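You operate a simulated robot arm through the tools that you are given. There is no shell and no other tool.

Carry out the task below with a simulated robot arm. There is one attempt and no reset: what you move stays moved.

JOB
Put things in order on the side bench top. At the end: the blue valve block stands where the steel shim stood; the silver sensor block stands on top of the brown tape roll; the orange crayon is in the red scrap tub; the steel shim from the side bench top stands where the blue wheel chock stood; the blue wheel chock stands where the silver sensor block stood; whatever was shut is shut again. Leave all else as you found it, and nothing knocked over.

Only the result counts: the job must be done as asked and must still hold three seconds after the hand-in. Knocking over, shifting, dropping, spilling or breaking anything else fails it.

ROBOT AND FRAMES
A 6-joint arm with a two-finger gripper, fixed in place. Base frame: the origin is at the foot of the arm, x ahead of it, y to its left, z up; the work surface is at about z = 0. Units: mm, rad, N and s.
With the tool pointing down near the work surface it reaches from about 240 to 620 mm from the base axis. Its first joint turns from -1.152 to 1.152 rad. Payload 1.37 kg.
Tool frame: the origin (TCP) lies between the finger pads and is the grasp point; the fingertips stand 22 mm ahead of it; z points along the fingers, y is the line along which they close. Largest opening 92 mm; the body of the gripper starts 65 mm behind the TCP.
Orientation is that of the tool frame in the base frame, as [roll, pitch, yaw] about the fixed x, y, z axes, in that order (R = Rz(yaw) Ry(pitch) Rx(roll)). With the fingers straight down and closing along the base's y, the tool's x points along the base's -x, its y along +y and its z along -z.

CONTROLS
- The arm moves only by the tool apply_moves. Its argument "motion" is a list of rows, each a list of 7 numbers: the finger opening in mm, from 0 to 92, then the shift along the tool's x, y, z in units of 200 mm (1.0 is 200 mm), then the turn, a rotation vector about the tool's x, y, z in units of 120 degrees (1.0 is 120 degrees). In form: [[grip, x, y, z, rx, ry, rz], ...]. A call has 1 to 20 rows; each row is the pose to reach, as a shift and turn from the pose commanded when the call began, along the tool's axes at that moment. A call with a number of a shift or a turn outside -1 to 1 is refused whole. Rows are played at 5 a second. More than 50 mm and 0.15 rad between two rows, or a gripper value outside its range, and nothing of the call is played. A pose out of reach is approached as far as the arm can. The call stops where the force on the tool passes 40 N (or 10 N more than at its start, if that is more) or the arm is blocked; 0.2 s more then pass. The fingers move at their own pace and stop on an object; they squeeze with about 26 N. The grip force told is the motor's: it shows also when the fingers shut on nothing. Time passes only in rows, and 0.2 s behind the last, so rows that repeat a pose let the fingers close. The reply holds the time, the measured pose of the TCP, the force on the tool along the base axes, the opening and the grip force, in the units named above and with some noise, with the torque about the TCP (base axes, N m) and any sound that the robot's microphone picked up.
- Cameras (640 x 400 px; columns grow to the right, rows downward): "scene" is fixed at [23.1, -422.6, 590.5]; the picture's right is [0.87, -0.49, 0.00], its down [-0.25, -0.45, -0.86] and it looks along [0.42, 0.75, -0.51] (base axes); focal length 359 px, centre (320, 200). "wrist" rides on the gripper at [71, 19, -102] in the tool frame; the picture's right is [-0.26, 0.96, 0.00], its down [-0.75, -0.20, -0.63] and it looks along [-0.60, -0.16, 0.78] (tool axes); focal length 280 px, centre (320, 200).
- grab_frame(camera): a new picture of that camera. The clock stands still meanwhile.
- probe_pixels(camera, pixels): for up to 12 pixels [column, row] of the newest picture of that camera ("zoom" is the newest enlarged one), the place [x, y, z] in the base frame of the surface seen there, good to about 2 mm. The clock stands still meanwhile.
- inspect(camera, box): a new picture of the part [left, top, right, bottom] of that camera's present view, enlarged. The clock stands still meanwhile.
- sign_off(): hands the job in; it is judged then, once.

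Open the gripper and draw the arm clear of the work before you hand the job in, unless the task says otherwise.

The tools are called by a JSON object that holds its "op" and its "data". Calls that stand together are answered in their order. apply_moves: Moves the arm, as the interface text tells. Its arguments: {"type":"object","properties":{"motion":{"type":"array","items":{"type":"array","items":{"type":"number"}}}},"required":["motion"]} The other tools are called the same way: grab_frame (camera) takes a picture; probe_pixels (camera, pixels) gives the place of the surface under pixels of a picture; inspect (camera, box) takes an enlarged picture of a part of a camera's view; sign_off () hands the job in.

At the start:

```text
time_s: 0.0
position: [433.6, 220.5, 308.6]
tool_rot: [-3.141, -0.001, -3.141]
force: [0.6, -0.4, 0.2]
wrist_torque: [0.01, 0.01, 0.04]
opening: 91.9
grasp_force: 0.1
```

scene: 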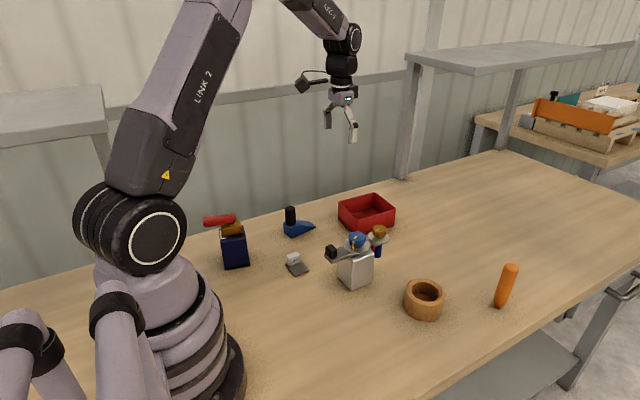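
wrist: 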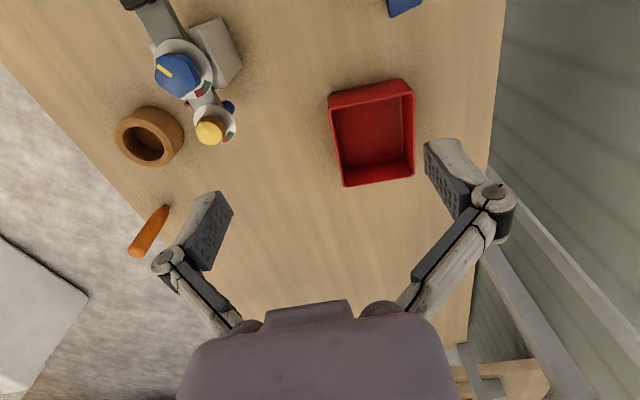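

The scene shows a blue block with red lever around (235,245), a blue wedge (298,225), a shim (297,264), a silver block with a fitting (355,265), a brown ring (424,299), an orange crayon (506,285) and a red tub (366,212). I'll zoom in to identify each one.

{"op": "inspect", "data": {"camera": "scene", "box": [190, 180, 350, 280]}}

{"op": "inspect", "data": {"camera": "scene", "box": [310, 180, 540, 330]}}

{"op": "inspect", "data": {"camera": "scene", "box": [480, 60, 640, 160]}}

```text
4.00 times, centred on (270, 230) of scene
```

zoom: 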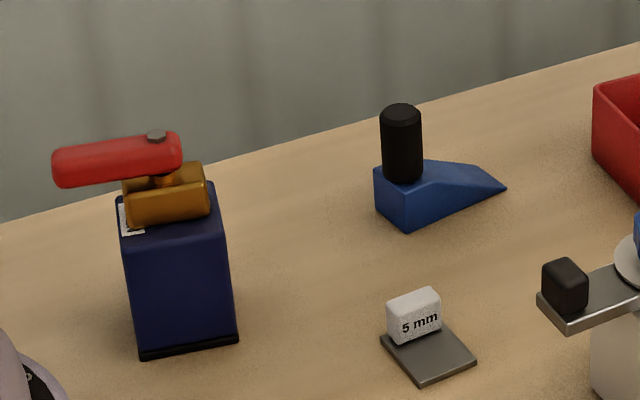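

```text
2.67 times, centred on (425, 255) of scene
```

zoom: 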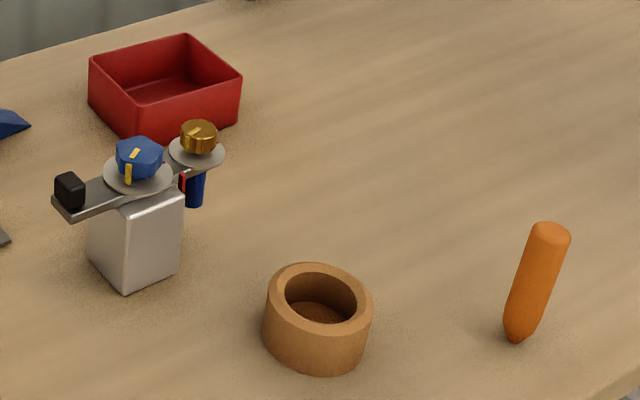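

```text
4.00 times, centred on (560, 110) of scene
```

zoom: 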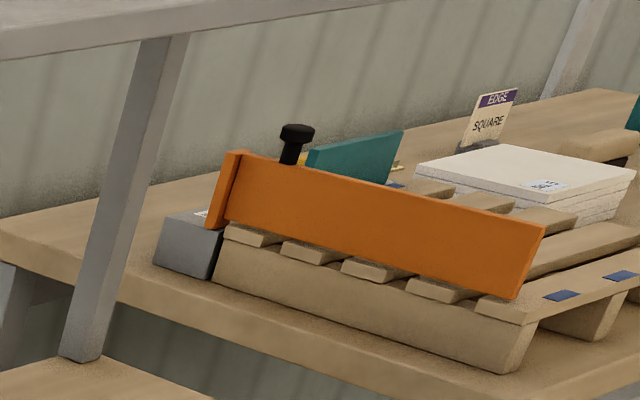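

The pictures show all six items; the sensor block has a plate, knobs and a black grip on top. I'll probe surface points on the items, using scene-frame pixels, after a fresh picture.

{"op": "grab_frame", "data": {"camera": "scene"}}

{"op": "probe_pixels", "data": {"camera": "scene", "pixels": [[511, 266], [505, 285], [499, 305], [424, 284], [424, 298], [424, 316], [407, 293], [441, 293], [366, 205], [340, 205], [367, 228], [393, 210]]}}

{"op": "inspect", "data": {"camera": "scene", "box": [190, 195, 286, 275]}}

{"op": "probe_pixels", "data": {"camera": "zoom", "pixels": [[100, 150], [240, 130], [200, 190], [200, 250], [180, 330], [290, 330], [310, 470], [200, 490]]}}

```text
taken
```

scene: 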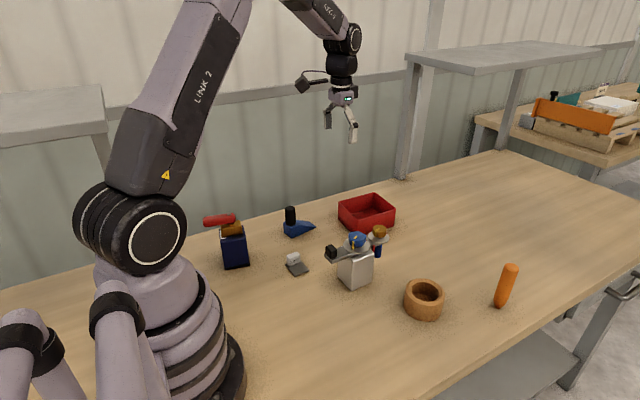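

```text
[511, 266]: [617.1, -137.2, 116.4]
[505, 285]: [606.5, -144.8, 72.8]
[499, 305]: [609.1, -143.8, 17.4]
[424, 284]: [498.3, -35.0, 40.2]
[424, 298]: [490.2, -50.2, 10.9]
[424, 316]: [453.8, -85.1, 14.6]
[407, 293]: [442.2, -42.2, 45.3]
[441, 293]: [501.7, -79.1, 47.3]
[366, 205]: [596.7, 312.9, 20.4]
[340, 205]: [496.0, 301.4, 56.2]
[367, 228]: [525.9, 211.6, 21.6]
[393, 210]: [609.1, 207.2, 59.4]
```

```text
5.00 times, centred on (238, 235) of scene
```

zoom: 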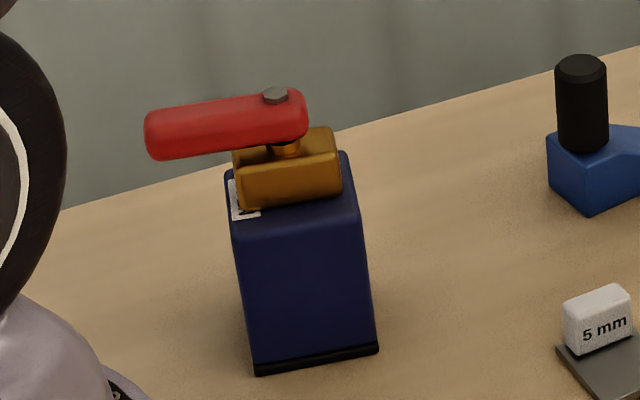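

```text
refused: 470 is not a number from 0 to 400
```

The crayon stands upright at about (612,-143), reaching z≈120. Now probing the blue valve block, chock and shim in the zoom picture.

{"op": "probe_pixels", "data": {"camera": "zoom", "pixels": [[160, 130], [275, 95], [290, 110], [290, 150], [290, 190], [240, 215], [300, 230], [350, 190], [370, 340], [260, 360], [250, 300], [300, 330]]}}

{"op": "inspect", "data": {"camera": "scene", "box": [270, 195, 350, 285]}}

```text
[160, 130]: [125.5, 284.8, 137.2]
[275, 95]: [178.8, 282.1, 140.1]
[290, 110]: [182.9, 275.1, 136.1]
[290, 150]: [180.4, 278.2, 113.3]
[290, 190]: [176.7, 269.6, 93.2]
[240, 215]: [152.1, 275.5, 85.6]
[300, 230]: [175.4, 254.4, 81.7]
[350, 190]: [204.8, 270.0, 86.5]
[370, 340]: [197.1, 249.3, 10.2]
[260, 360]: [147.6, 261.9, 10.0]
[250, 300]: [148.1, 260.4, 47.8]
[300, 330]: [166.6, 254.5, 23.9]
```

```text
4.44 times, centred on (310, 240) of scene
```

zoom: 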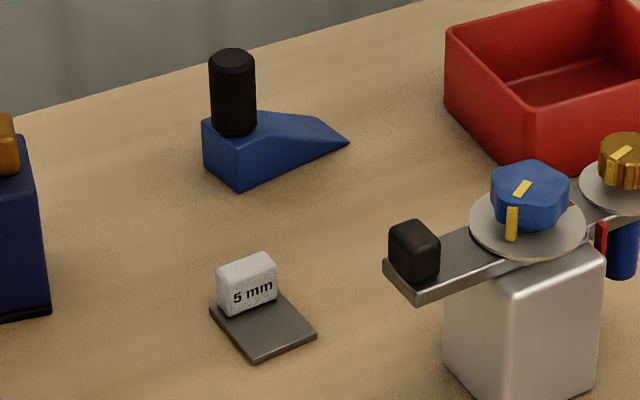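

Now probing the chock, shim and sensor block in this zoom picture.

{"op": "probe_pixels", "data": {"camera": "zoom", "pixels": [[232, 62], [232, 110], [210, 140], [240, 180], [345, 143], [270, 120], [245, 265], [250, 292], [215, 312], [255, 358], [312, 336], [275, 320]]}}

{"op": "inspect", "data": {"camera": "scene", "box": [318, 222, 398, 292]}}

```text
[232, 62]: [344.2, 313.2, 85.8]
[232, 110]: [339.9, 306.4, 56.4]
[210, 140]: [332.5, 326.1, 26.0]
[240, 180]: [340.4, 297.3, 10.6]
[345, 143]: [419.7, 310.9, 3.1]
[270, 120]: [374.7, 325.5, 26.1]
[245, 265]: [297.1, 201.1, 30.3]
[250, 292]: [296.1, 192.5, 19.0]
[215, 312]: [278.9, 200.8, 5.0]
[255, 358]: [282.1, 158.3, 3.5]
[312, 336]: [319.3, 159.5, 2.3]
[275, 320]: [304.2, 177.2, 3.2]
```

```text
5.71 times, centred on (358, 257) of scene
```

zoom: 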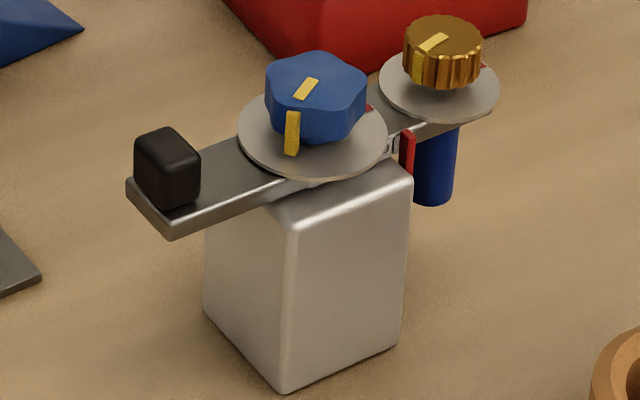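

{"op": "probe_pixels", "data": {"camera": "zoom", "pixels": [[165, 145], [175, 225], [220, 160], [315, 90], [255, 155], [440, 35], [400, 95], [435, 180], [300, 225], [400, 185], [285, 385], [395, 345]]}}

{"op": "inspect", "data": {"camera": "wrist", "box": [80, 0, 280, 180]}}

```text
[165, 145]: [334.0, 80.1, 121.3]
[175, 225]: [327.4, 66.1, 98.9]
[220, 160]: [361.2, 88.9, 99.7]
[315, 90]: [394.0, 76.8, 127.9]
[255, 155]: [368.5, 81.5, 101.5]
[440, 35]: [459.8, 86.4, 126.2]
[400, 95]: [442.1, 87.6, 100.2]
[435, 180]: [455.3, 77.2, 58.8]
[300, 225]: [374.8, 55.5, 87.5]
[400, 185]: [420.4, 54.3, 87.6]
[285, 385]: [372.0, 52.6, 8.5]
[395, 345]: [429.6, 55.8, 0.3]
```

```text
2.22 times, centred on (180, 90) of wrist
```

zoom: 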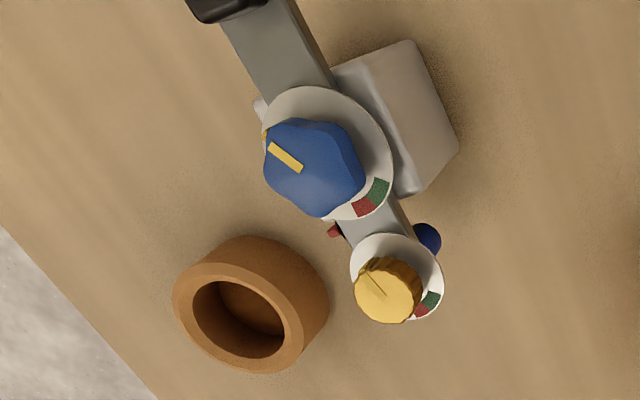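

Body of the sensor block spans roughly x 372–425, y 53–105 with the dial bar running along x above it at z≈100. I'll pull the arm back and up to get a better overhead view of the chock, shim and sensor block.

{"op": "apply_moves", "data": {"motion": [[92, 0.2, -0.02, -0.03, 0, 0, 0], [92, 0.4, -0.05, -0.06, 0, 0, 0], [92, 0.6, -0.07, -0.08, 0, 0, 0], [92, 0.75, -0.1, -0.11, 0, 0, 0], [92, 0.865, -0.1, -0.11, 0, 0, 0], [92, 0.865, -0.1, -0.11, 0, 0, 0]]}}

{"op": "grab_frame", "data": {"camera": "wrist"}}

```text
time_s: 1.4
position: [256.1, 201.3, 330.8]
tool_rot: [3.141, 0.0, -3.141]
force: [0.0, -0.5, -0.8]
wrist_torque: [-0.03, 0.03, -0.01]
opening: 91.7
grasp_force: 0.1
```

```text
taken
```

wrist: 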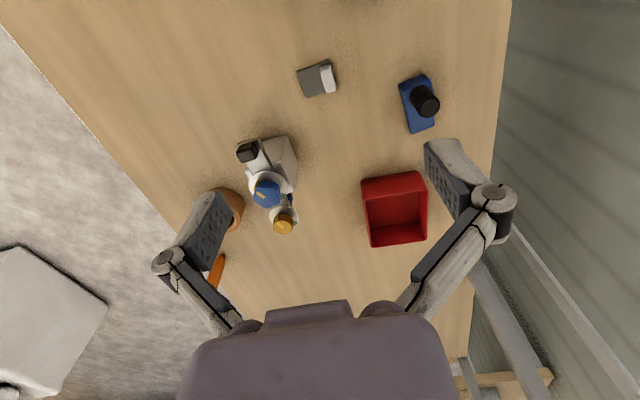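

The overhead view shows the shim (318,80), chock (420,103), sensor block (275,175) and tub (395,210). I'll zoom on these for geometry.

{"op": "inspect", "data": {"camera": "wrist", "box": [280, 40, 460, 150]}}

{"op": "probe_pixels", "data": {"camera": "zoom", "pixels": [[70, 130], [95, 200], [140, 85], [180, 100], [150, 90], [195, 175], [425, 150], [490, 125], [540, 300], [465, 335], [520, 210], [500, 230]]}}

{"op": "inspect", "data": {"camera": "wrist", "box": [200, 120, 320, 250]}}

```text
3.56 times, centred on (370, 95) of wrist
```

zoom: 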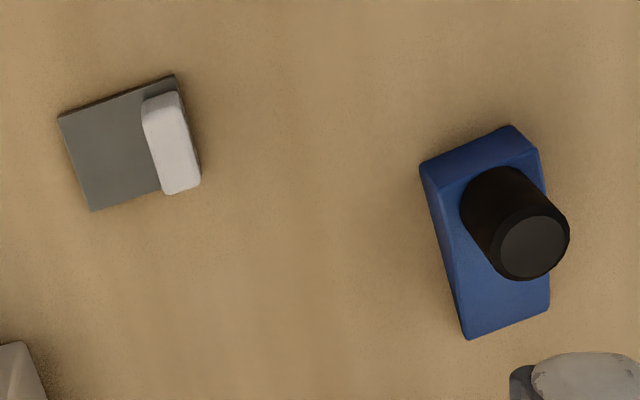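

```text
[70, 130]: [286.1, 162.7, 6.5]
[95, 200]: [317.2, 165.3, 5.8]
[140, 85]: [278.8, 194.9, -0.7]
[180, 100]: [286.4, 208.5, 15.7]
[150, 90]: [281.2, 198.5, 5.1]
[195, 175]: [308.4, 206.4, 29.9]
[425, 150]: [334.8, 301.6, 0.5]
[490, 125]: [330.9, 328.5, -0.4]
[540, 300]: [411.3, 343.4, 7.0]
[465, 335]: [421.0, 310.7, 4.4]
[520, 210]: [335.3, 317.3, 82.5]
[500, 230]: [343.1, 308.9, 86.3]
```

```text
3.08 times, centred on (260, 185) of wrist
```

zoom: 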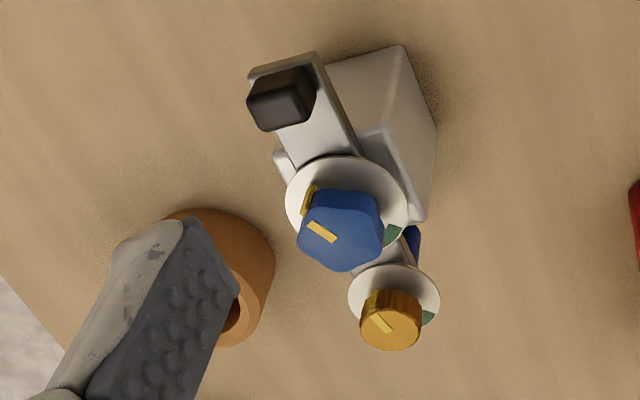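

Now I'll probe the sensor block's body and dial bar in this zoom.

{"op": "probe_pixels", "data": {"camera": "zoom", "pixels": [[400, 50], [432, 125], [422, 215], [385, 130], [345, 80], [283, 160], [255, 85], [315, 60], [300, 200], [360, 285], [392, 330], [413, 240]]}}

{"op": "inspect", "data": {"camera": "wrist", "box": [230, 125, 310, 175]}}

```text
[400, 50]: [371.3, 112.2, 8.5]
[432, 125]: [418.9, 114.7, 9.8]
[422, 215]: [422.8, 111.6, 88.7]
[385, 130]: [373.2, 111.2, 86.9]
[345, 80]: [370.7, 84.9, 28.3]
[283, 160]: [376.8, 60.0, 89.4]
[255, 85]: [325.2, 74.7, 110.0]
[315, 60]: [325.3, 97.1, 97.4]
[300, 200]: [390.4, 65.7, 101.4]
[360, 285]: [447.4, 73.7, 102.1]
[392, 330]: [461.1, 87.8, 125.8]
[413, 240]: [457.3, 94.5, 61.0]
```

```text
8.00 times, centred on (270, 150) of wrist
```

zoom: 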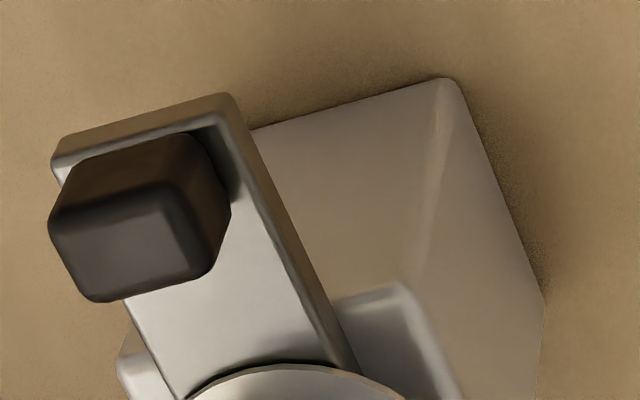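

The sensor body spans x≈371–424, y≈54–113, z up to 88, with the bar (y≈72–97) and knobs to z≈128 above it. Next I'll zoom into the crayon, the tape roll and the tub in the scene camera.

{"op": "inspect", "data": {"camera": "scene", "box": [474, 255, 538, 315]}}

{"op": "probe_pixels", "data": {"camera": "zoom", "pixels": [[360, 60], [400, 55], [380, 45], [380, 100], [350, 150], [330, 200], [300, 200], [370, 200], [290, 260], [310, 330], [340, 300], [280, 320]]}}

{"op": "inspect", "data": {"camera": "scene", "box": [394, 270, 454, 330]}}

```text
6.67 times, centred on (506, 285) of scene
```

zoom: 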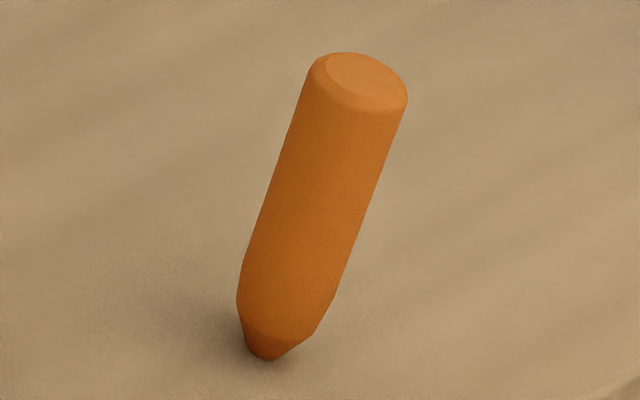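

```text
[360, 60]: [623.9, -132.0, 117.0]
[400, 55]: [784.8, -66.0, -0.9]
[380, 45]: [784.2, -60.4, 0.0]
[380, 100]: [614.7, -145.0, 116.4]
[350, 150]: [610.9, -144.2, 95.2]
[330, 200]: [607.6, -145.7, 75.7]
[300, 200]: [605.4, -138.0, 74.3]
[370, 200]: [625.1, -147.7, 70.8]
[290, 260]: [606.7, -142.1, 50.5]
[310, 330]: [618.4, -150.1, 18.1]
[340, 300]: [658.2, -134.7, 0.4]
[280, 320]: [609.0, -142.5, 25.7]
```

```text
6.67 times, centred on (424, 300) of scene
```

zoom: 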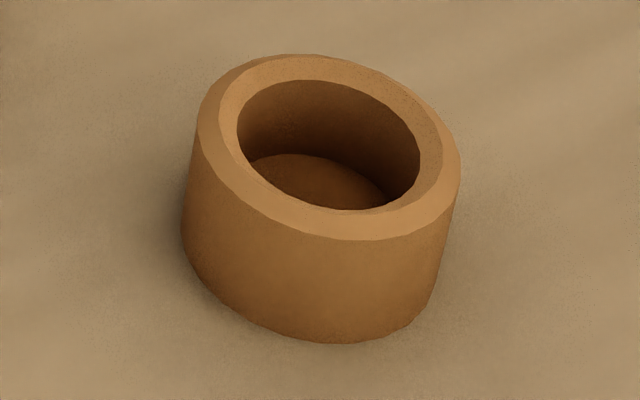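

The crayon stands on its point, about 29 mm thick, at about (618,-137). I'll move over to the right side for an overhead view of the crayon and tape roll.

{"op": "apply_moves", "data": {"motion": [[92, -0.1, -0.18, 0.02, 0, 0, 0], [92, -0.2, -0.36, 0.04, 0, 0, 0], [92, -0.3, -0.54, 0.06, 0, 0, 0], [92, -0.4, -0.72, 0.08, 0, 0, 0], [92, -0.5, -0.9, 0.1, 0, 0, 0]]}}

{"op": "apply_moves", "data": {"motion": [[92, -0.15, -0.15, 0.02, 0, 0, 0], [92, -0.3, -0.3, 0.05, 0, 0, 0], [92, -0.45, -0.45, 0.05, 0, 0, 0], [92, -0.45, -0.45, 0.05, 0, 0, 0]]}}

{"op": "grab_frame", "data": {"camera": "wrist"}}

```text
time_s: 2.6
position: [359.3, 18.2, 308.4]
tool_rot: [3.141, 0.002, 3.141]
force: [-0.3, 0.7, -1.3]
wrist_torque: [0.02, 0.04, 0.03]
opening: 91.9
grasp_force: 0.1
```

```text
time_s: 3.6
position: [450.1, -67.9, 299.3]
tool_rot: [-3.142, 0.001, 3.141]
force: [0.0, 1.1, 0.4]
wrist_torque: [0.0, 0.0, 0.0]
opening: 91.7
grasp_force: 0.0
```

```text
taken
```

wrist: 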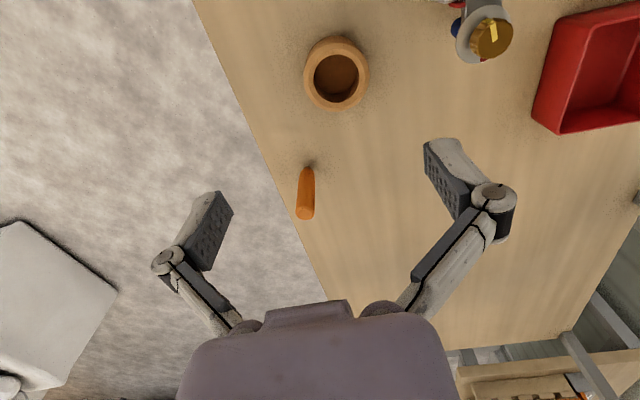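

The overhead view shows the roll at (336,73) and crayon at (306,193). Zooming and probing both.

{"op": "inspect", "data": {"camera": "wrist", "box": [296, 28, 376, 118]}}

{"op": "probe_pixels", "data": {"camera": "zoom", "pixels": [[320, 60], [150, 170], [470, 150], [310, 335], [320, 100], [225, 210], [425, 200], [315, 305], [315, 200], [200, 100], [420, 90], [200, 290]]}}

{"op": "inspect", "data": {"camera": "wrist", "box": [276, 160, 336, 225]}}

{"op": "probe_pixels", "data": {"camera": "zoom", "pixels": [[300, 340], [260, 340], [340, 340], [300, 360], [300, 310], [300, 250], [320, 200], [330, 100], [345, 50]]}}

```text
4.44 times, centred on (336, 73) of wrist
```

zoom: 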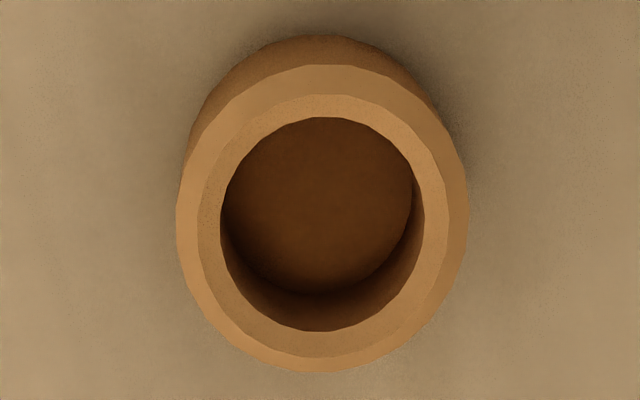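

```text
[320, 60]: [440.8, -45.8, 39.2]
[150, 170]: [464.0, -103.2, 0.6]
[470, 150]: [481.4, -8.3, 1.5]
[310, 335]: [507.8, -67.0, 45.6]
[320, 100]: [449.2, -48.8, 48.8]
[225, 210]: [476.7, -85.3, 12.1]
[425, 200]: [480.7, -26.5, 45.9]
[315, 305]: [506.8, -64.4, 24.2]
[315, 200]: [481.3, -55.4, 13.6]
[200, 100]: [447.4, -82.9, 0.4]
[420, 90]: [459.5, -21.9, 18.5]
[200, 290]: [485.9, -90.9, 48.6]
```

```text
6.15 times, centred on (306, 192) of wrist
```

zoom: 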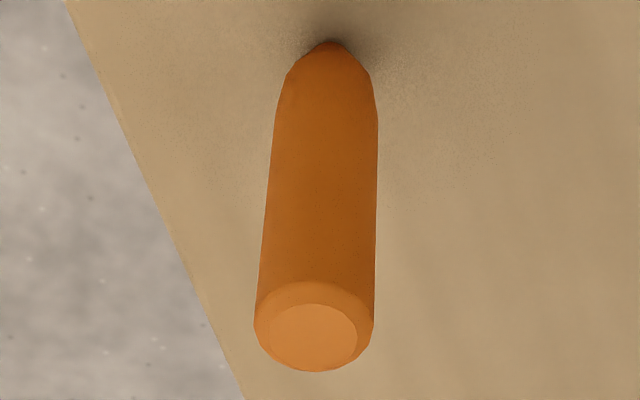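

```text
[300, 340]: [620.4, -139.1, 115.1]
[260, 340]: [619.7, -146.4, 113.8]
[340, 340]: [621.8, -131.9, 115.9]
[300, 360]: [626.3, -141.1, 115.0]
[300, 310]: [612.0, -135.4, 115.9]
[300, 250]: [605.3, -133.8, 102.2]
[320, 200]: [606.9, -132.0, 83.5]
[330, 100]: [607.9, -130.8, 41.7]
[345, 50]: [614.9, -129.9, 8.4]
```

The roll rim is a flat ring at z≈47. I'll re-zoom and probe 12 points around the ring to average out its centre.

{"op": "inspect", "data": {"camera": "wrist", "box": [296, 28, 376, 118]}}

{"op": "probe_pixels", "data": {"camera": "zoom", "pixels": [[322, 106], [379, 122], [420, 165], [436, 225], [420, 285], [379, 328], [322, 344], [265, 328], [224, 285], [209, 225], [224, 165], [265, 122]]}}

{"op": "inspect", "data": {"camera": "wrist", "box": [276, 160, 336, 225]}}

{"op": "probe_pixels", "data": {"camera": "zoom", "pixels": [[314, 306], [340, 318], [350, 337], [340, 355], [314, 364], [288, 355], [274, 337], [288, 318], [314, 337]]}}

```text
4.44 times, centred on (336, 73) of wrist
```

zoom: 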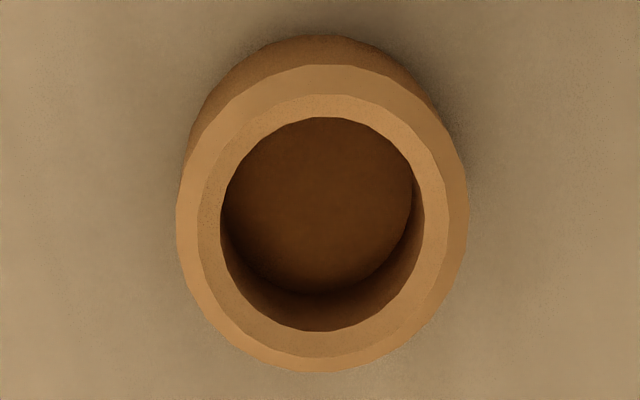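

```text
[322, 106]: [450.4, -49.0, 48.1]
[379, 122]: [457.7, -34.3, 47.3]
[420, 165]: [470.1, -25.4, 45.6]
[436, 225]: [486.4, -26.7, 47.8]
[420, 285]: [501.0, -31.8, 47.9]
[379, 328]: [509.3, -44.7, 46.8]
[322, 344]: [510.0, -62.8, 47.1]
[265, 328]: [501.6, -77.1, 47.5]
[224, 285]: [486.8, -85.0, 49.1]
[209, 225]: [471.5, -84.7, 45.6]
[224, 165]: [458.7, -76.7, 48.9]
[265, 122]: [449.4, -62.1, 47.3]
```

```text
6.15 times, centred on (306, 192) of wrist
```

zoom: 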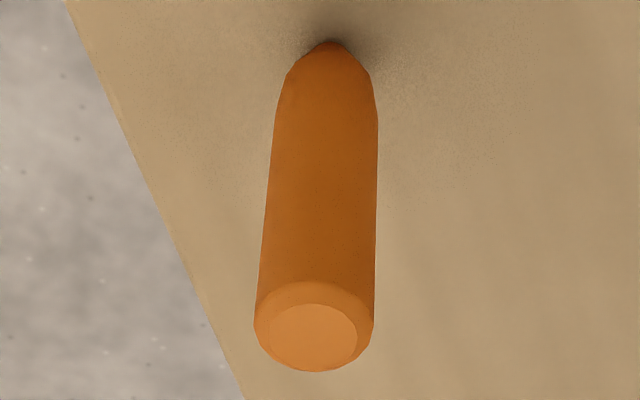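

```text
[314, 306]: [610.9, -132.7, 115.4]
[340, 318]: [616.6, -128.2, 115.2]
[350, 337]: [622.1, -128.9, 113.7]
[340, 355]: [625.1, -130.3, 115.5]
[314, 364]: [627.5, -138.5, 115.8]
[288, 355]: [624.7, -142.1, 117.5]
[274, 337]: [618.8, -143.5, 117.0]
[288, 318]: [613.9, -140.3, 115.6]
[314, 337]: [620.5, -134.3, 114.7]
```

Averaged: roll centre ≈ (479.4,-55.0), rim z≈47.4; crayon axis ≈ (619.7,-135.7), top z≈116. I'll turn the tool toward the crayon's direction (-12.4°) and then tilt it outward by 45°, at height.

{"op": "apply_moves", "data": {"motion": [[70, 0, 0, 0, 0, 0, 0.0515], [70, 0, 0, 0, 0, 0, 0.103], [70, 0, 0, 0, 0, 0, 0.103]]}}

{"op": "apply_moves", "data": {"motion": [[70, 0, 0, 0, 0, -0.0625, 0], [70, 0, 0, 0, 0, -0.125, 0], [70, 0, 0, 0, 0, -0.1875, 0], [70, 0, 0, 0, 0, -0.25, 0], [70, 0, 0, 0, 0, -0.3125, 0], [70, 0, 0, 0, 0, -0.375, 0], [70, 0, 0, 0, 0, -0.375, 0]]}}

```text
time_s: 4.4
position: [449.1, -68.9, 299.1]
tool_rot: [-3.141, 0.001, 2.925]
force: [0.5, 0.2, -0.1]
wrist_torque: [0.03, 0.03, -0.02]
opening: 70.0
grasp_force: 0.1
```

```text
time_s: 6.0
position: [450.9, -52.7, 295.2]
tool_rot: [3.064, 0.639, 2.925]
force: [-0.1, -0.5, 0.8]
wrist_torque: [0.01, 0.01, 0.02]
opening: 69.9
grasp_force: 0.0
out of reach, approached as far as the arm can: row 5, 6
```

The tilt stopped at 0.64 rad (limit at this close-in position). I'll back off the tilt a little to see what the commanded reference is.

{"op": "apply_moves", "data": {"motion": [[70, 0, 0, 0, 0, 0.06, 0], [70, 0, 0, 0, 0, 0.09, 0], [70, 0, 0, 0, 0, 0.09, 0]]}}

```text
time_s: 6.8
position: [452.7, -68.2, 300.7]
tool_rot: [3.136, 0.66, 2.925]
force: [-0.1, 0.1, 0.3]
wrist_torque: [-0.02, 0.01, -0.01]
opening: 70.2
grasp_force: 0.0
out of reach, approached as far as the arm can: row 1, 2, 3
```

The reading (pitch 0.66) is between the two cases; I'll hold the pose a moment and read again.

{"op": "apply_moves", "data": {"motion": [[70, 0, 0, 0, 0, 0, 0], [70, 0, 0, 0, 0, 0, 0]]}}

{"op": "grab_frame", "data": {"camera": "scene"}}

```text
time_s: 7.4
position: [452.8, -68.5, 299.9]
tool_rot: [3.137, 0.661, 2.923]
force: [-0.3, 0.1, -0.4]
wrist_torque: [0.03, 0.01, -0.05]
opening: 69.6
grasp_force: 0.1
```

```text
taken
```

scene: 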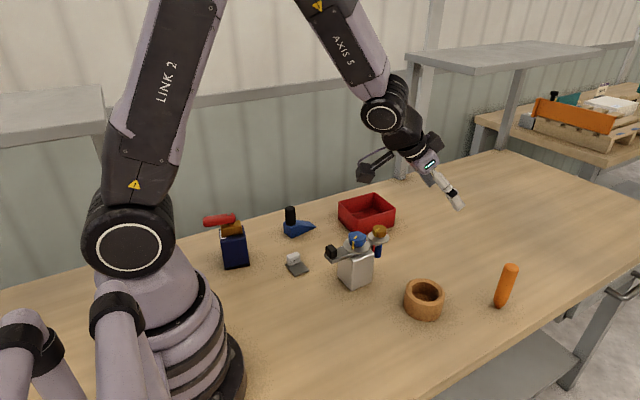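

The pose is now stable with a 0.66 rad outward tilt, which is enough. I advance along the tool axis toward the crayon, stopping well short, then check with the wrist camera.

{"op": "apply_moves", "data": {"motion": [[60, 0.01, -0.04, 0.2, 0, 0, 0], [60, 0.02, -0.08, 0.4, 0, 0, 0], [60, 0.03, -0.12, 0.6, 0, 0, 0], [60, 0.036, -0.15, 0.75, 0, 0, 0], [60, 0.036, -0.15, 0.75, 0, 0, 0]]}}

{"op": "grab_frame", "data": {"camera": "wrist"}}

```text
time_s: 8.6
position: [528.3, -118.4, 176.4]
tool_rot: [3.134, 0.661, 2.924]
force: [0.1, 0.4, 0.5]
wrist_torque: [0.03, -0.02, 0.0]
opening: 59.7
grasp_force: 0.0
```

```text
taken
```

wrist: 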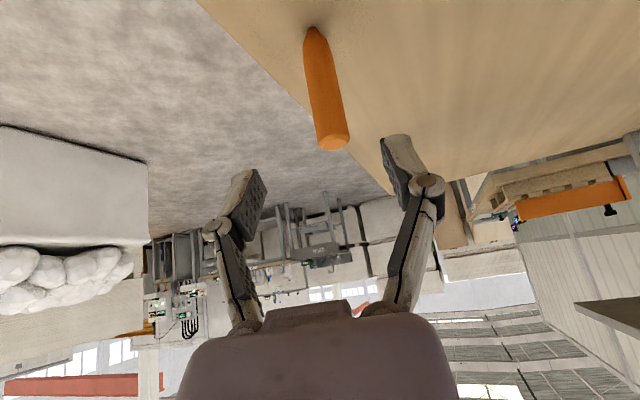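

The crayon is between the fingers' line of approach at (325,90) in the picture. I'll probe it at closer range for its axis.

{"op": "inspect", "data": {"camera": "wrist", "box": [280, 20, 376, 160]}}

{"op": "probe_pixels", "data": {"camera": "wrist", "pixels": [[334, 143], [326, 143], [342, 143], [325, 90], [315, 90], [335, 90], [318, 60], [308, 60], [330, 60], [314, 35], [328, 110], [322, 75]]}}

```text
2.86 times, centred on (328, 90) of wrist
```

zoom: 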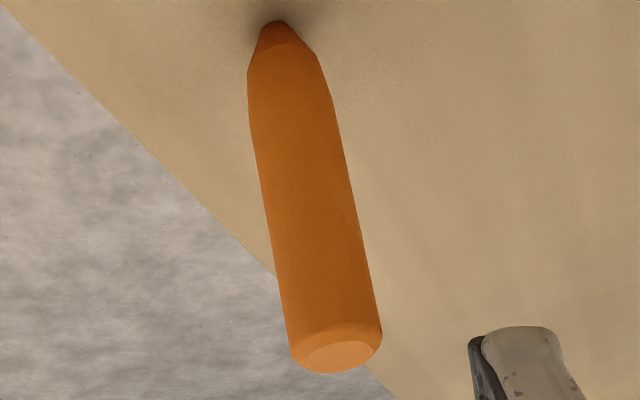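

```text
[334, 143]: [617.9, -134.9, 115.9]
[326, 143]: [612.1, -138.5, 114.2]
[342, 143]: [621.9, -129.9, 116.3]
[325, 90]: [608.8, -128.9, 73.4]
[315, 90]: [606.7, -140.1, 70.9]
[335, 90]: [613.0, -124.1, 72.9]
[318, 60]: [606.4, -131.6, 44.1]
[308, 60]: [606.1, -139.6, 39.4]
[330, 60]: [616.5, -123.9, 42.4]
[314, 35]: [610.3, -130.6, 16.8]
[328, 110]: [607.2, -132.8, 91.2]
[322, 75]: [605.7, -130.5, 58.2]
```

The axis is confirmed at (619.5,-135.8), radius ≈13.4. Advancing to 50 mm short of the grasp.

{"op": "apply_moves", "data": {"motion": [[60, -0.002, 0.003, 0.2, 0, 0, 0], [60, -0.004, 0.006, 0.4, 0, 0, 0], [60, -0.005, 0.0075, 0.493, 0, 0, 0], [60, -0.005, 0.0075, 0.493, 0, 0, 0]]}}

{"op": "apply_moves", "data": {"motion": [[60, 0, 0, 0, 0, 0, 0]]}}

{"op": "grab_frame", "data": {"camera": "wrist"}}

```text
time_s: 9.6
position: [587.8, -129.1, 98.3]
tool_rot: [3.133, 0.657, 2.923]
force: [0.1, -0.5, -0.8]
wrist_torque: [-0.03, -0.01, 0.02]
opening: 59.9
grasp_force: 0.1
```

```text
time_s: 10.0
position: [587.7, -129.4, 98.7]
tool_rot: [3.134, 0.659, 2.925]
force: [-0.2, 0.6, 0.8]
wrist_torque: [0.01, -0.02, 0.01]
opening: 60.2
grasp_force: 0.0
```

```text
taken
```

wrist: 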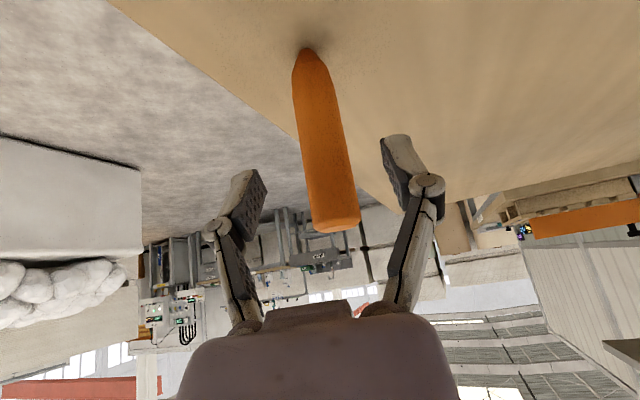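

Alignment looks right, with the crayon centred between the fingers. Advancing the final 50 mm, then closing.

{"op": "apply_moves", "data": {"motion": [[60, -0.005, 0.001, 0.12, 0, 0, 0], [60, -0.01, 0.002, 0.25, 0, 0, 0], [60, -0.01, 0.002, 0.25, 0, 0, 0]]}}

{"op": "grab_frame", "data": {"camera": "wrist"}}

```text
time_s: 10.8
position: [620.2, -133.1, 61.3]
tool_rot: [3.135, 0.661, 2.925]
force: [-0.6, -0.1, -0.1]
wrist_torque: [0.03, 0.0, -0.02]
opening: 60.0
grasp_force: 0.0
```

```text
taken
```

wrist: 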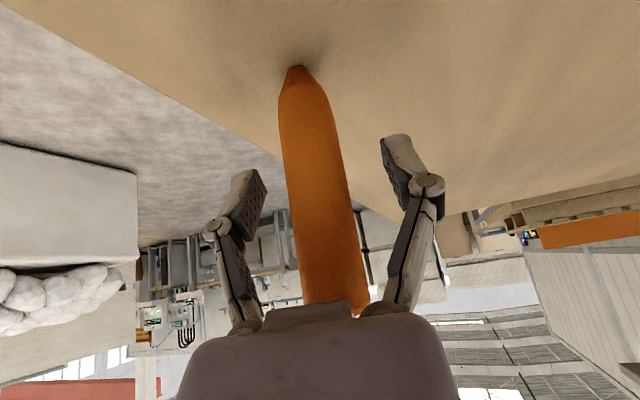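

The crayon sits centred between the pads. Closing gently in steps.

{"op": "apply_moves", "data": {"motion": [[50, 0, 0, 0, 0, 0, 0], [42, 0, 0, 0, 0, 0, 0], [36, 0, 0, 0, 0, 0, 0], [32, 0, 0, 0, 0, 0, 0], [29, 0, 0, 0, 0, 0, 0], [26, 0, 0, 0, 0, 0, 0], [22, 0, 0, 0, 0, 0, 0], [15, 0, 0, 0, 0, 0, 0], [10, 0, 0, 0, 0, 0, 0], [10, 0, 0, 0, 0, 0, 0]]}}

{"op": "grab_frame", "data": {"camera": "scene"}}

```text
time_s: 13.0
position: [619.2, -133.9, 59.0]
tool_rot: [3.134, 0.66, 2.925]
force: [-0.8, -0.1, 1.0]
wrist_torque: [-0.04, 0.01, -0.02]
opening: 25.4
grasp_force: 26.1
```

```text
taken
```

scene: 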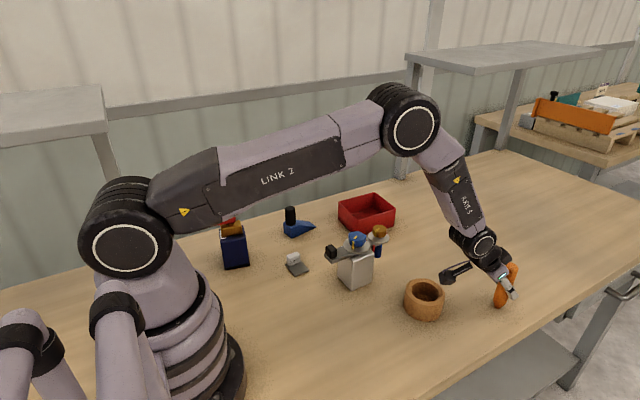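

Gripped at 25.4 mm with 26 N. Lifting straight up 150 mm.

{"op": "apply_moves", "data": {"motion": [[10, -0.03, 0, -0.04, 0, 0, 0], [10, -0.12, 0, -0.155, 0, 0, 0], [10, -0.24, 0, -0.31, 0, 0, 0], [10, -0.36, 0, -0.464, 0, 0, 0], [10, -0.46, 0, -0.592, 0, 0, 0], [10, -0.46, 0, -0.592, 0, 0, 0]]}}

{"op": "inspect", "data": {"camera": "scene", "box": [326, 185, 406, 240]}}

{"op": "probe_pixels", "data": {"camera": "zoom", "pixels": [[100, 130], [115, 155], [325, 75], [550, 175], [330, 275], [330, 100], [230, 150], [430, 190], [340, 230], [330, 190], [320, 330], [105, 210]]}}

```text
time_s: 14.4
position: [621.0, -134.6, 211.3]
tool_rot: [3.135, 0.659, 2.926]
force: [-0.3, -0.4, 0.2]
wrist_torque: [0.0, 0.0, 0.0]
opening: 25.1
grasp_force: 25.9
```

```text
7.27 times, centred on (366, 212) of scene
```

zoom: 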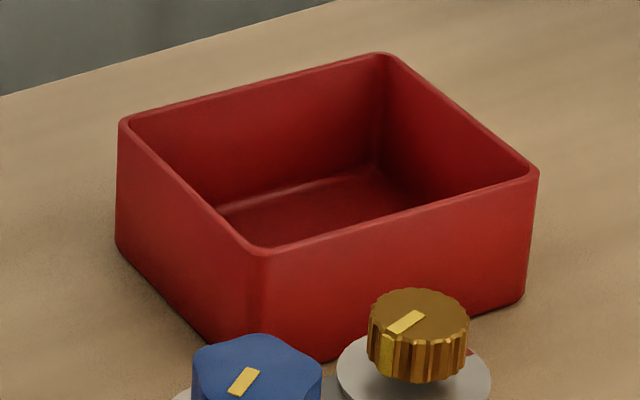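

```text
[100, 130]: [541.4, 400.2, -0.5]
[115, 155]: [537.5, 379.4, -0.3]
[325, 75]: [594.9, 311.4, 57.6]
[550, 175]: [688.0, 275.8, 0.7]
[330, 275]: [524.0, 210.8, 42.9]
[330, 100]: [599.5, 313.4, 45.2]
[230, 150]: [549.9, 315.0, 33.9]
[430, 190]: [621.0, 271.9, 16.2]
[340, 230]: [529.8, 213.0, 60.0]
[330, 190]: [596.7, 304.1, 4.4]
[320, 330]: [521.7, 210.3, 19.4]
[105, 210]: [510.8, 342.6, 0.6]
```

Crayon is held. Probing the tub's four rim corners and floor.

{"op": "probe_pixels", "data": {"camera": "zoom", "pixels": [[124, 124], [380, 57], [532, 175], [262, 250], [215, 208], [375, 163], [440, 195], [250, 97], [460, 115], [190, 185], [400, 212], [300, 200]]}}

```text
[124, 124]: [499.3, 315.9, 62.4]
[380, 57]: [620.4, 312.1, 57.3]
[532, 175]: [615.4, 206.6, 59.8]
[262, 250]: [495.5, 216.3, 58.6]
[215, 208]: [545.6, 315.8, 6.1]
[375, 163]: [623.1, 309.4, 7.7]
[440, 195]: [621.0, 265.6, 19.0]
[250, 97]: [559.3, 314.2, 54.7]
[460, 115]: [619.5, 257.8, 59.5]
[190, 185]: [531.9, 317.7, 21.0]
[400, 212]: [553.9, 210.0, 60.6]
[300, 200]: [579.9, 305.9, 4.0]
```

Tub rim corners: (499,316), (620,312), (617,207), (496,214); centre ≈ (558,262), floor z≈4, rim z≈59. I carry the crayon over in two moves at z≈210, turning the tool so the crayon will lie along the tub's diagonal.

{"op": "apply_moves", "data": {"motion": [[10, 0.0553, 0.1837, -0.0455, 0, 0, 0], [10, 0.1106, 0.3674, -0.091, 0, 0, 0], [10, 0.1659, 0.5511, -0.1365, 0, 0, 0], [10, 0.2212, 0.7348, -0.182, 0, 0, 0], [10, 0.2765, 0.9185, -0.2275, 0, 0, 0], [10, 0.2765, 0.9185, -0.2275, 0, 0, 0]]}}

{"op": "apply_moves", "data": {"motion": [[10, 0.046, 0.153, -0.038, -0.0398, 0, -0.0513], [10, 0.092, 0.306, -0.076, -0.0797, 0, -0.1025], [10, 0.138, 0.459, -0.114, -0.1195, 0, -0.1538], [10, 0.184, 0.612, -0.152, -0.1593, 0, -0.2051], [10, 0.23, 0.765, -0.19, -0.1992, 0, -0.2563], [10, 0.2765, 0.9185, -0.2275, -0.239, 0, -0.3076], [10, 0.2765, 0.9185, -0.2275, -0.239, 0, -0.3076]]}}

{"op": "grab_frame", "data": {"camera": "scene"}}

```text
time_s: 15.8
position: [588.2, 62.3, 213.9]
tool_rot: [3.135, 0.659, 2.926]
force: [0.4, -0.1, -1.1]
wrist_torque: [0.01, 0.0, 0.01]
opening: 25.0
grasp_force: 25.6
```

```text
time_s: 17.4
position: [556.8, 257.4, 215.2]
tool_rot: [3.136, 0.664, -2.542]
force: [0.1, 0.0, -0.8]
wrist_torque: [0.01, 0.01, -0.01]
opening: 25.2
grasp_force: 25.6
out of reach, approached as far as the arm can: row 4
```

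```text
taken
```

scene: 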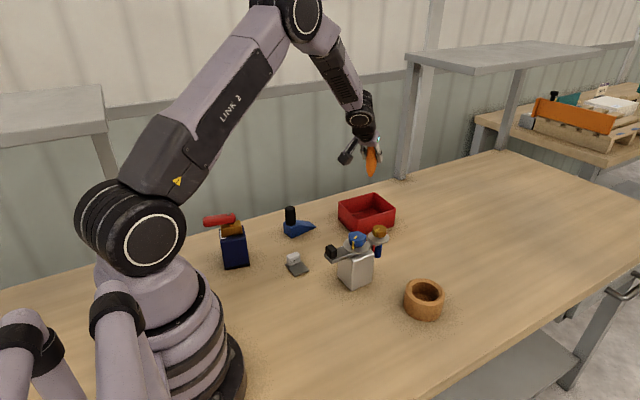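

The arm is over the tub at (557,257,215). Now I bring the tool toward vertical so the crayon leans in along the diagonal.

{"op": "apply_moves", "data": {"motion": [[10, 0, 0, 0, 0, 0.06, 0], [10, 0, 0, 0, 0, 0.12, 0], [10, 0, 0, 0, 0, 0.18, 0], [10, 0, 0, 0, 0, 0.24, 0], [10, 0, 0, 0, 0, 0.3, 0], [10, 0, 0, 0, 0, 0.315, 0], [10, 0, 0, 0, 0, 0.315, 0]]}}

```text
time_s: 19.0
position: [508.1, 226.6, 182.9]
tool_rot: [2.971, 0.14, -2.548]
force: [0.3, 1.0, -0.5]
wrist_torque: [0.01, -0.04, -0.03]
opening: 25.1
grasp_force: 25.7
out of reach, approached as far as the arm can: row 1, 2, 3, 4, 5, 6, 7
```

Vertical is out of reach at that height and radius; the arm ended at (508,227,183). I'll level the tool here (smaller radius), then move out and down, where reach is larger.

{"op": "apply_moves", "data": {"motion": [[10, 0, 0, 0, 0.04, 0.033, 0.001], [10, 0, 0, 0, 0.0815, 0.067, 0.003], [10, 0, 0, 0, 0.0815, 0.067, 0.003]]}}

{"op": "grab_frame", "data": {"camera": "scene"}}

```text
time_s: 19.8
position: [508.4, 227.2, 183.8]
tool_rot: [2.969, 0.137, -2.548]
force: [-0.3, -0.1, -1.4]
wrist_torque: [0.01, 0.0, -0.03]
opening: 24.9
grasp_force: 26.4
out of reach, approached as far as the arm can: row 1, 2, 3
```

```text
taken
```

scene: 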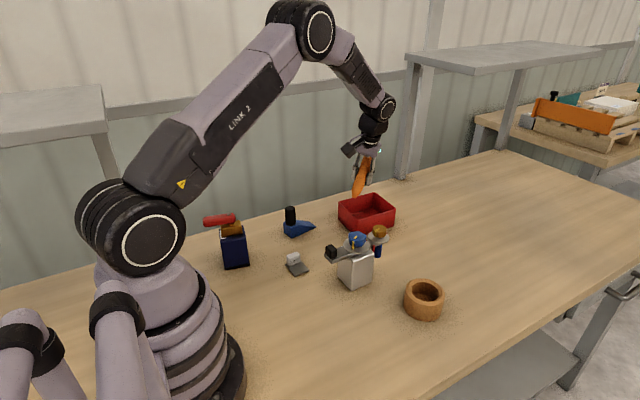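

The tool is leaning sideways ~0.19 rad, which looks like a wrist-joint limit tied to the tool yaw relative to the arm. I'll turn the yaw back (toward φ≈0.35) while levelling to recover a normal wrist configuration.

{"op": "apply_moves", "data": {"motion": [[10, 0, 0, 0, 0.03, 0.0185, 0.0406], [10, 0, 0, 0, 0.06, 0.037, 0.0813], [10, 0, 0, 0, 0.0904, 0.0554, 0.1219], [10, 0, 0, 0, 0.0904, 0.0554, 0.1219]]}}

```text
time_s: 20.8
position: [484.6, 213.9, 168.0]
tool_rot: [2.975, 0.104, -2.676]
force: [-0.7, 0.3, -0.8]
wrist_torque: [0.0, -0.02, -0.02]
opening: 24.9
grasp_force: 26.0
out of reach, approached as far as the arm can: row 1, 2, 3, 4
```

Still limited, with the tool leaning left. Let me look closely at the wrist configuration in the scene camera.

{"op": "inspect", "data": {"camera": "scene", "box": [240, 0, 440, 220]}}

{"op": "grab_frame", "data": {"camera": "wrist"}}

```text
1.82 times, centred on (340, 110) of scene
```

zoom: 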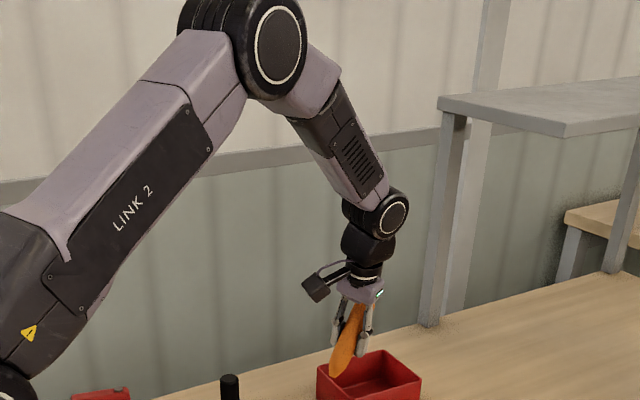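

```text
taken
```

wrist: 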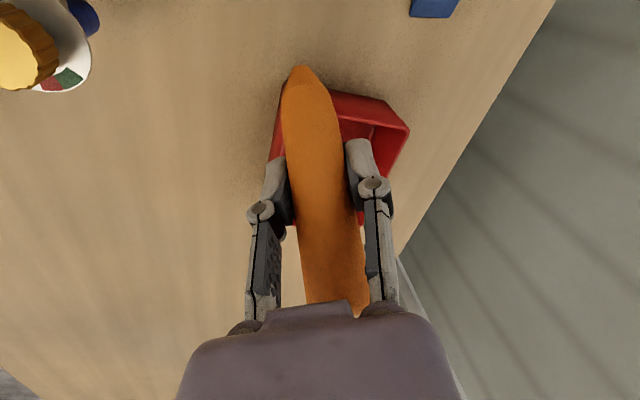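

The forearm's roll has flipped (vents visible instead of the label), so the wrist is on the wrong branch. I'll retrace: go back to the earlier tilted pose over the tub, then reverse the path that caused the flip.

{"op": "apply_moves", "data": {"motion": [[10, -0.0885, 0.0122, -0.0365, 0.0106, -0.0522, -0.0164], [10, -0.177, 0.0244, -0.073, 0.0212, -0.1045, -0.0328], [10, -0.2655, 0.0366, -0.1095, 0.0318, -0.1567, -0.0493], [10, -0.354, 0.0488, -0.146, 0.0424, -0.209, -0.0657], [10, -0.4425, 0.061, -0.1825, 0.053, -0.2612, -0.0821], [10, -0.4425, 0.061, -0.1825, 0.053, -0.2612, -0.0821]]}}

{"op": "inspect", "data": {"camera": "scene", "box": [240, 0, 440, 220]}}

```text
time_s: 22.2
position: [557.3, 256.8, 214.1]
tool_rot: [3.141, 0.662, -2.54]
force: [1.0, -0.2, -0.7]
wrist_torque: [0.0, -0.03, -0.02]
opening: 25.2
grasp_force: 26.3
```

```text
1.82 times, centred on (340, 110) of scene
```

zoom: 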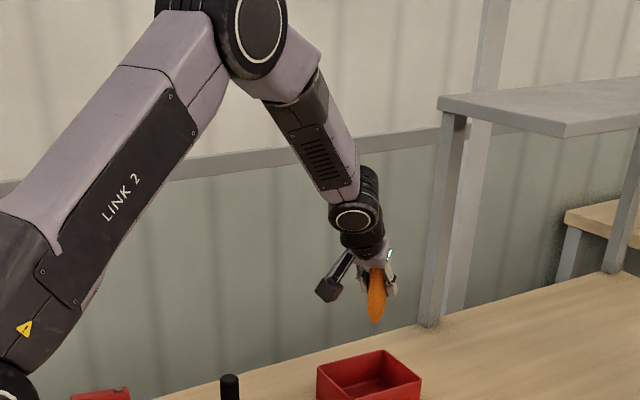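

Back at the tilted pose. Now reversing the yaw-and-translate move toward (588,62,214).

{"op": "apply_moves", "data": {"motion": [[10, 0.0476, -0.1271, -0.0369, 0.0341, 0, 0.0439], [10, 0.0951, -0.2543, -0.0739, 0.0683, 0, 0.0879], [10, 0.1427, -0.3814, -0.1108, 0.1024, 0, 0.1318], [10, 0.1903, -0.5086, -0.1477, 0.1366, 0, 0.1758], [10, 0.2379, -0.6357, -0.1846, 0.1707, 0, 0.2197], [10, 0.2854, -0.7629, -0.2216, 0.2049, 0, 0.2637], [10, 0.333, -0.89, -0.2585, 0.239, 0, 0.3076], [10, 0.333, -0.89, -0.2585, 0.239, 0, 0.3076]]}}

{"op": "grab_frame", "data": {"camera": "scene"}}

```text
time_s: 24.0
position: [589.2, 64.1, 213.7]
tool_rot: [3.14, 0.663, 2.926]
force: [0.6, 0.2, -0.7]
wrist_torque: [0.01, -0.02, 0.03]
opening: 25.0
grasp_force: 25.9
out of reach, approached as far as the arm can: row 3
```

```text
taken
```

scene: 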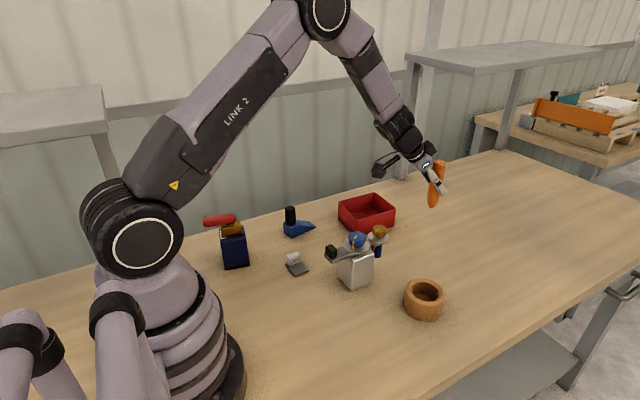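

Retracing the rest of the path to the original lift position (621,-135,211), where the tool was in the arm's plane.

{"op": "apply_moves", "data": {"motion": [[10, -0.0553, -0.1837, 0.0455, 0, 0, 0], [10, -0.1106, -0.3674, 0.091, 0, 0, 0], [10, -0.1659, -0.5511, 0.1365, 0, 0, 0], [10, -0.2212, -0.7348, 0.182, 0, 0, 0], [10, -0.2765, -0.9185, 0.2275, 0, 0, 0], [10, -0.2765, -0.9185, 0.2275, 0, 0, 0]]}}

{"op": "grab_frame", "data": {"camera": "scene"}}

```text
time_s: 25.4
position: [620.1, -130.9, 213.6]
tool_rot: [3.139, 0.662, 2.926]
force: [-0.6, -0.2, -0.3]
wrist_torque: [-0.01, 0.0, -0.02]
opening: 24.8
grasp_force: 25.6
```

```text
taken
```

scene: 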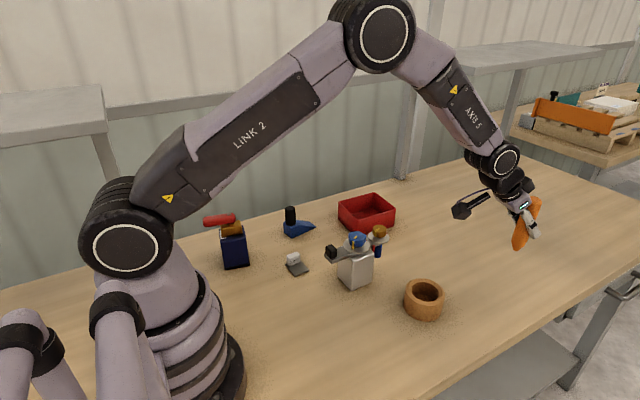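

The label "AXIS 5" is visible again, so the wrist is back on its normal branch. I'll untilt to about 0.2 rad here, in the arm's plane, before carrying across.

{"op": "apply_moves", "data": {"motion": [[10, 0, 0, 0, 0, 0.05, 0], [10, 0, 0, 0, 0, 0.1, 0], [10, 0, 0, 0, 0, 0.15, 0], [10, 0, 0, 0, 0, 0.2, 0], [10, 0, 0, 0, 0, 0.22, 0], [10, 0, 0, 0, 0, 0.22, 0]]}}

```text
time_s: 26.8
position: [620.1, -130.3, 211.9]
tool_rot: [3.14, 0.203, 2.927]
force: [-0.8, 0.6, -1.6]
wrist_torque: [-0.02, 0.02, 0.02]
opening: 25.2
grasp_force: 26.6
```

Tilt is now 0.20. Carrying the crayon across, turning the tool along the way.

{"op": "apply_moves", "data": {"motion": [[10, 0.0705, 0.1831, -0.0074, -0.0058, 0, -0.028], [10, 0.141, 0.3662, -0.0148, -0.0116, 0, -0.0561], [10, 0.2115, 0.5493, -0.0222, -0.0173, 0, -0.0841], [10, 0.282, 0.7324, -0.0296, -0.0231, 0, -0.1122], [10, 0.3525, 0.9155, -0.037, -0.0289, 0, -0.1402], [10, 0.3525, 0.9155, -0.037, -0.0289, 0, -0.1402]]}}

```text
time_s: 28.2
position: [588.8, 61.1, 205.1]
tool_rot: [3.137, 0.204, -3.054]
force: [0.4, 0.3, -0.7]
wrist_torque: [-0.02, 0.01, -0.01]
opening: 25.0
grasp_force: 25.7
```

No limits hit. Continuing to above the tub with the remaining yaw.

{"op": "apply_moves", "data": {"motion": [[10, 0.003, 0.1947, 0.0147, -0.0099, 0, -0.0479], [10, 0.006, 0.3894, 0.0294, -0.0197, 0, -0.0958], [10, 0.009, 0.5841, 0.0441, -0.0296, 0, -0.1438], [10, 0.012, 0.7788, 0.0588, -0.0394, 0, -0.1917], [10, 0.015, 0.9735, 0.0735, -0.0493, 0, -0.2396], [10, 0.015, 0.9735, 0.0735, -0.0493, 0, -0.2396]]}}

{"op": "grab_frame", "data": {"camera": "scene"}}

{"op": "grab_frame", "data": {"camera": "wrist"}}

```text
time_s: 29.6
position: [573.0, 258.2, 190.7]
tool_rot: [3.137, 0.201, -2.541]
force: [-0.5, 0.3, -1.5]
wrist_torque: [-0.02, 0.0, 0.0]
opening: 25.0
grasp_force: 25.7
```

```text
taken
```

scene: 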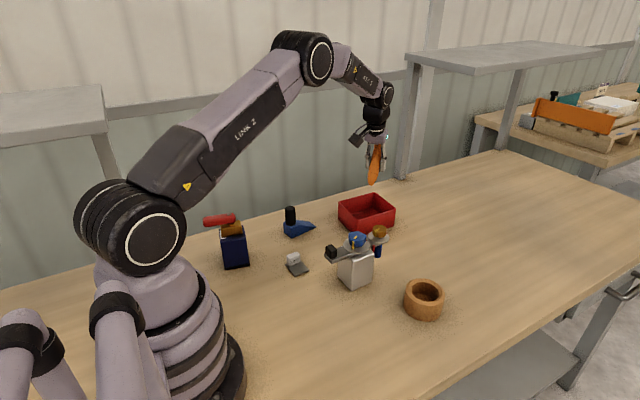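

```text
taken
```

wrist: 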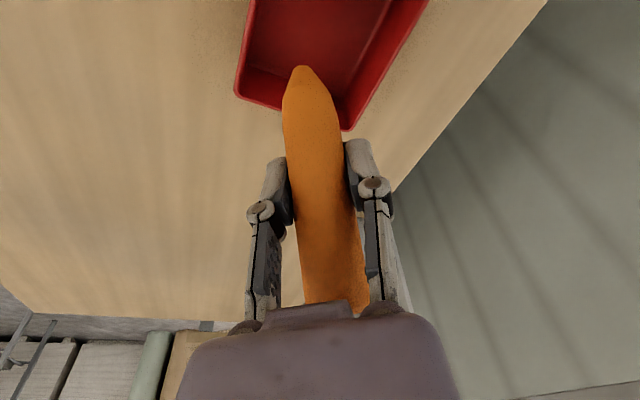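

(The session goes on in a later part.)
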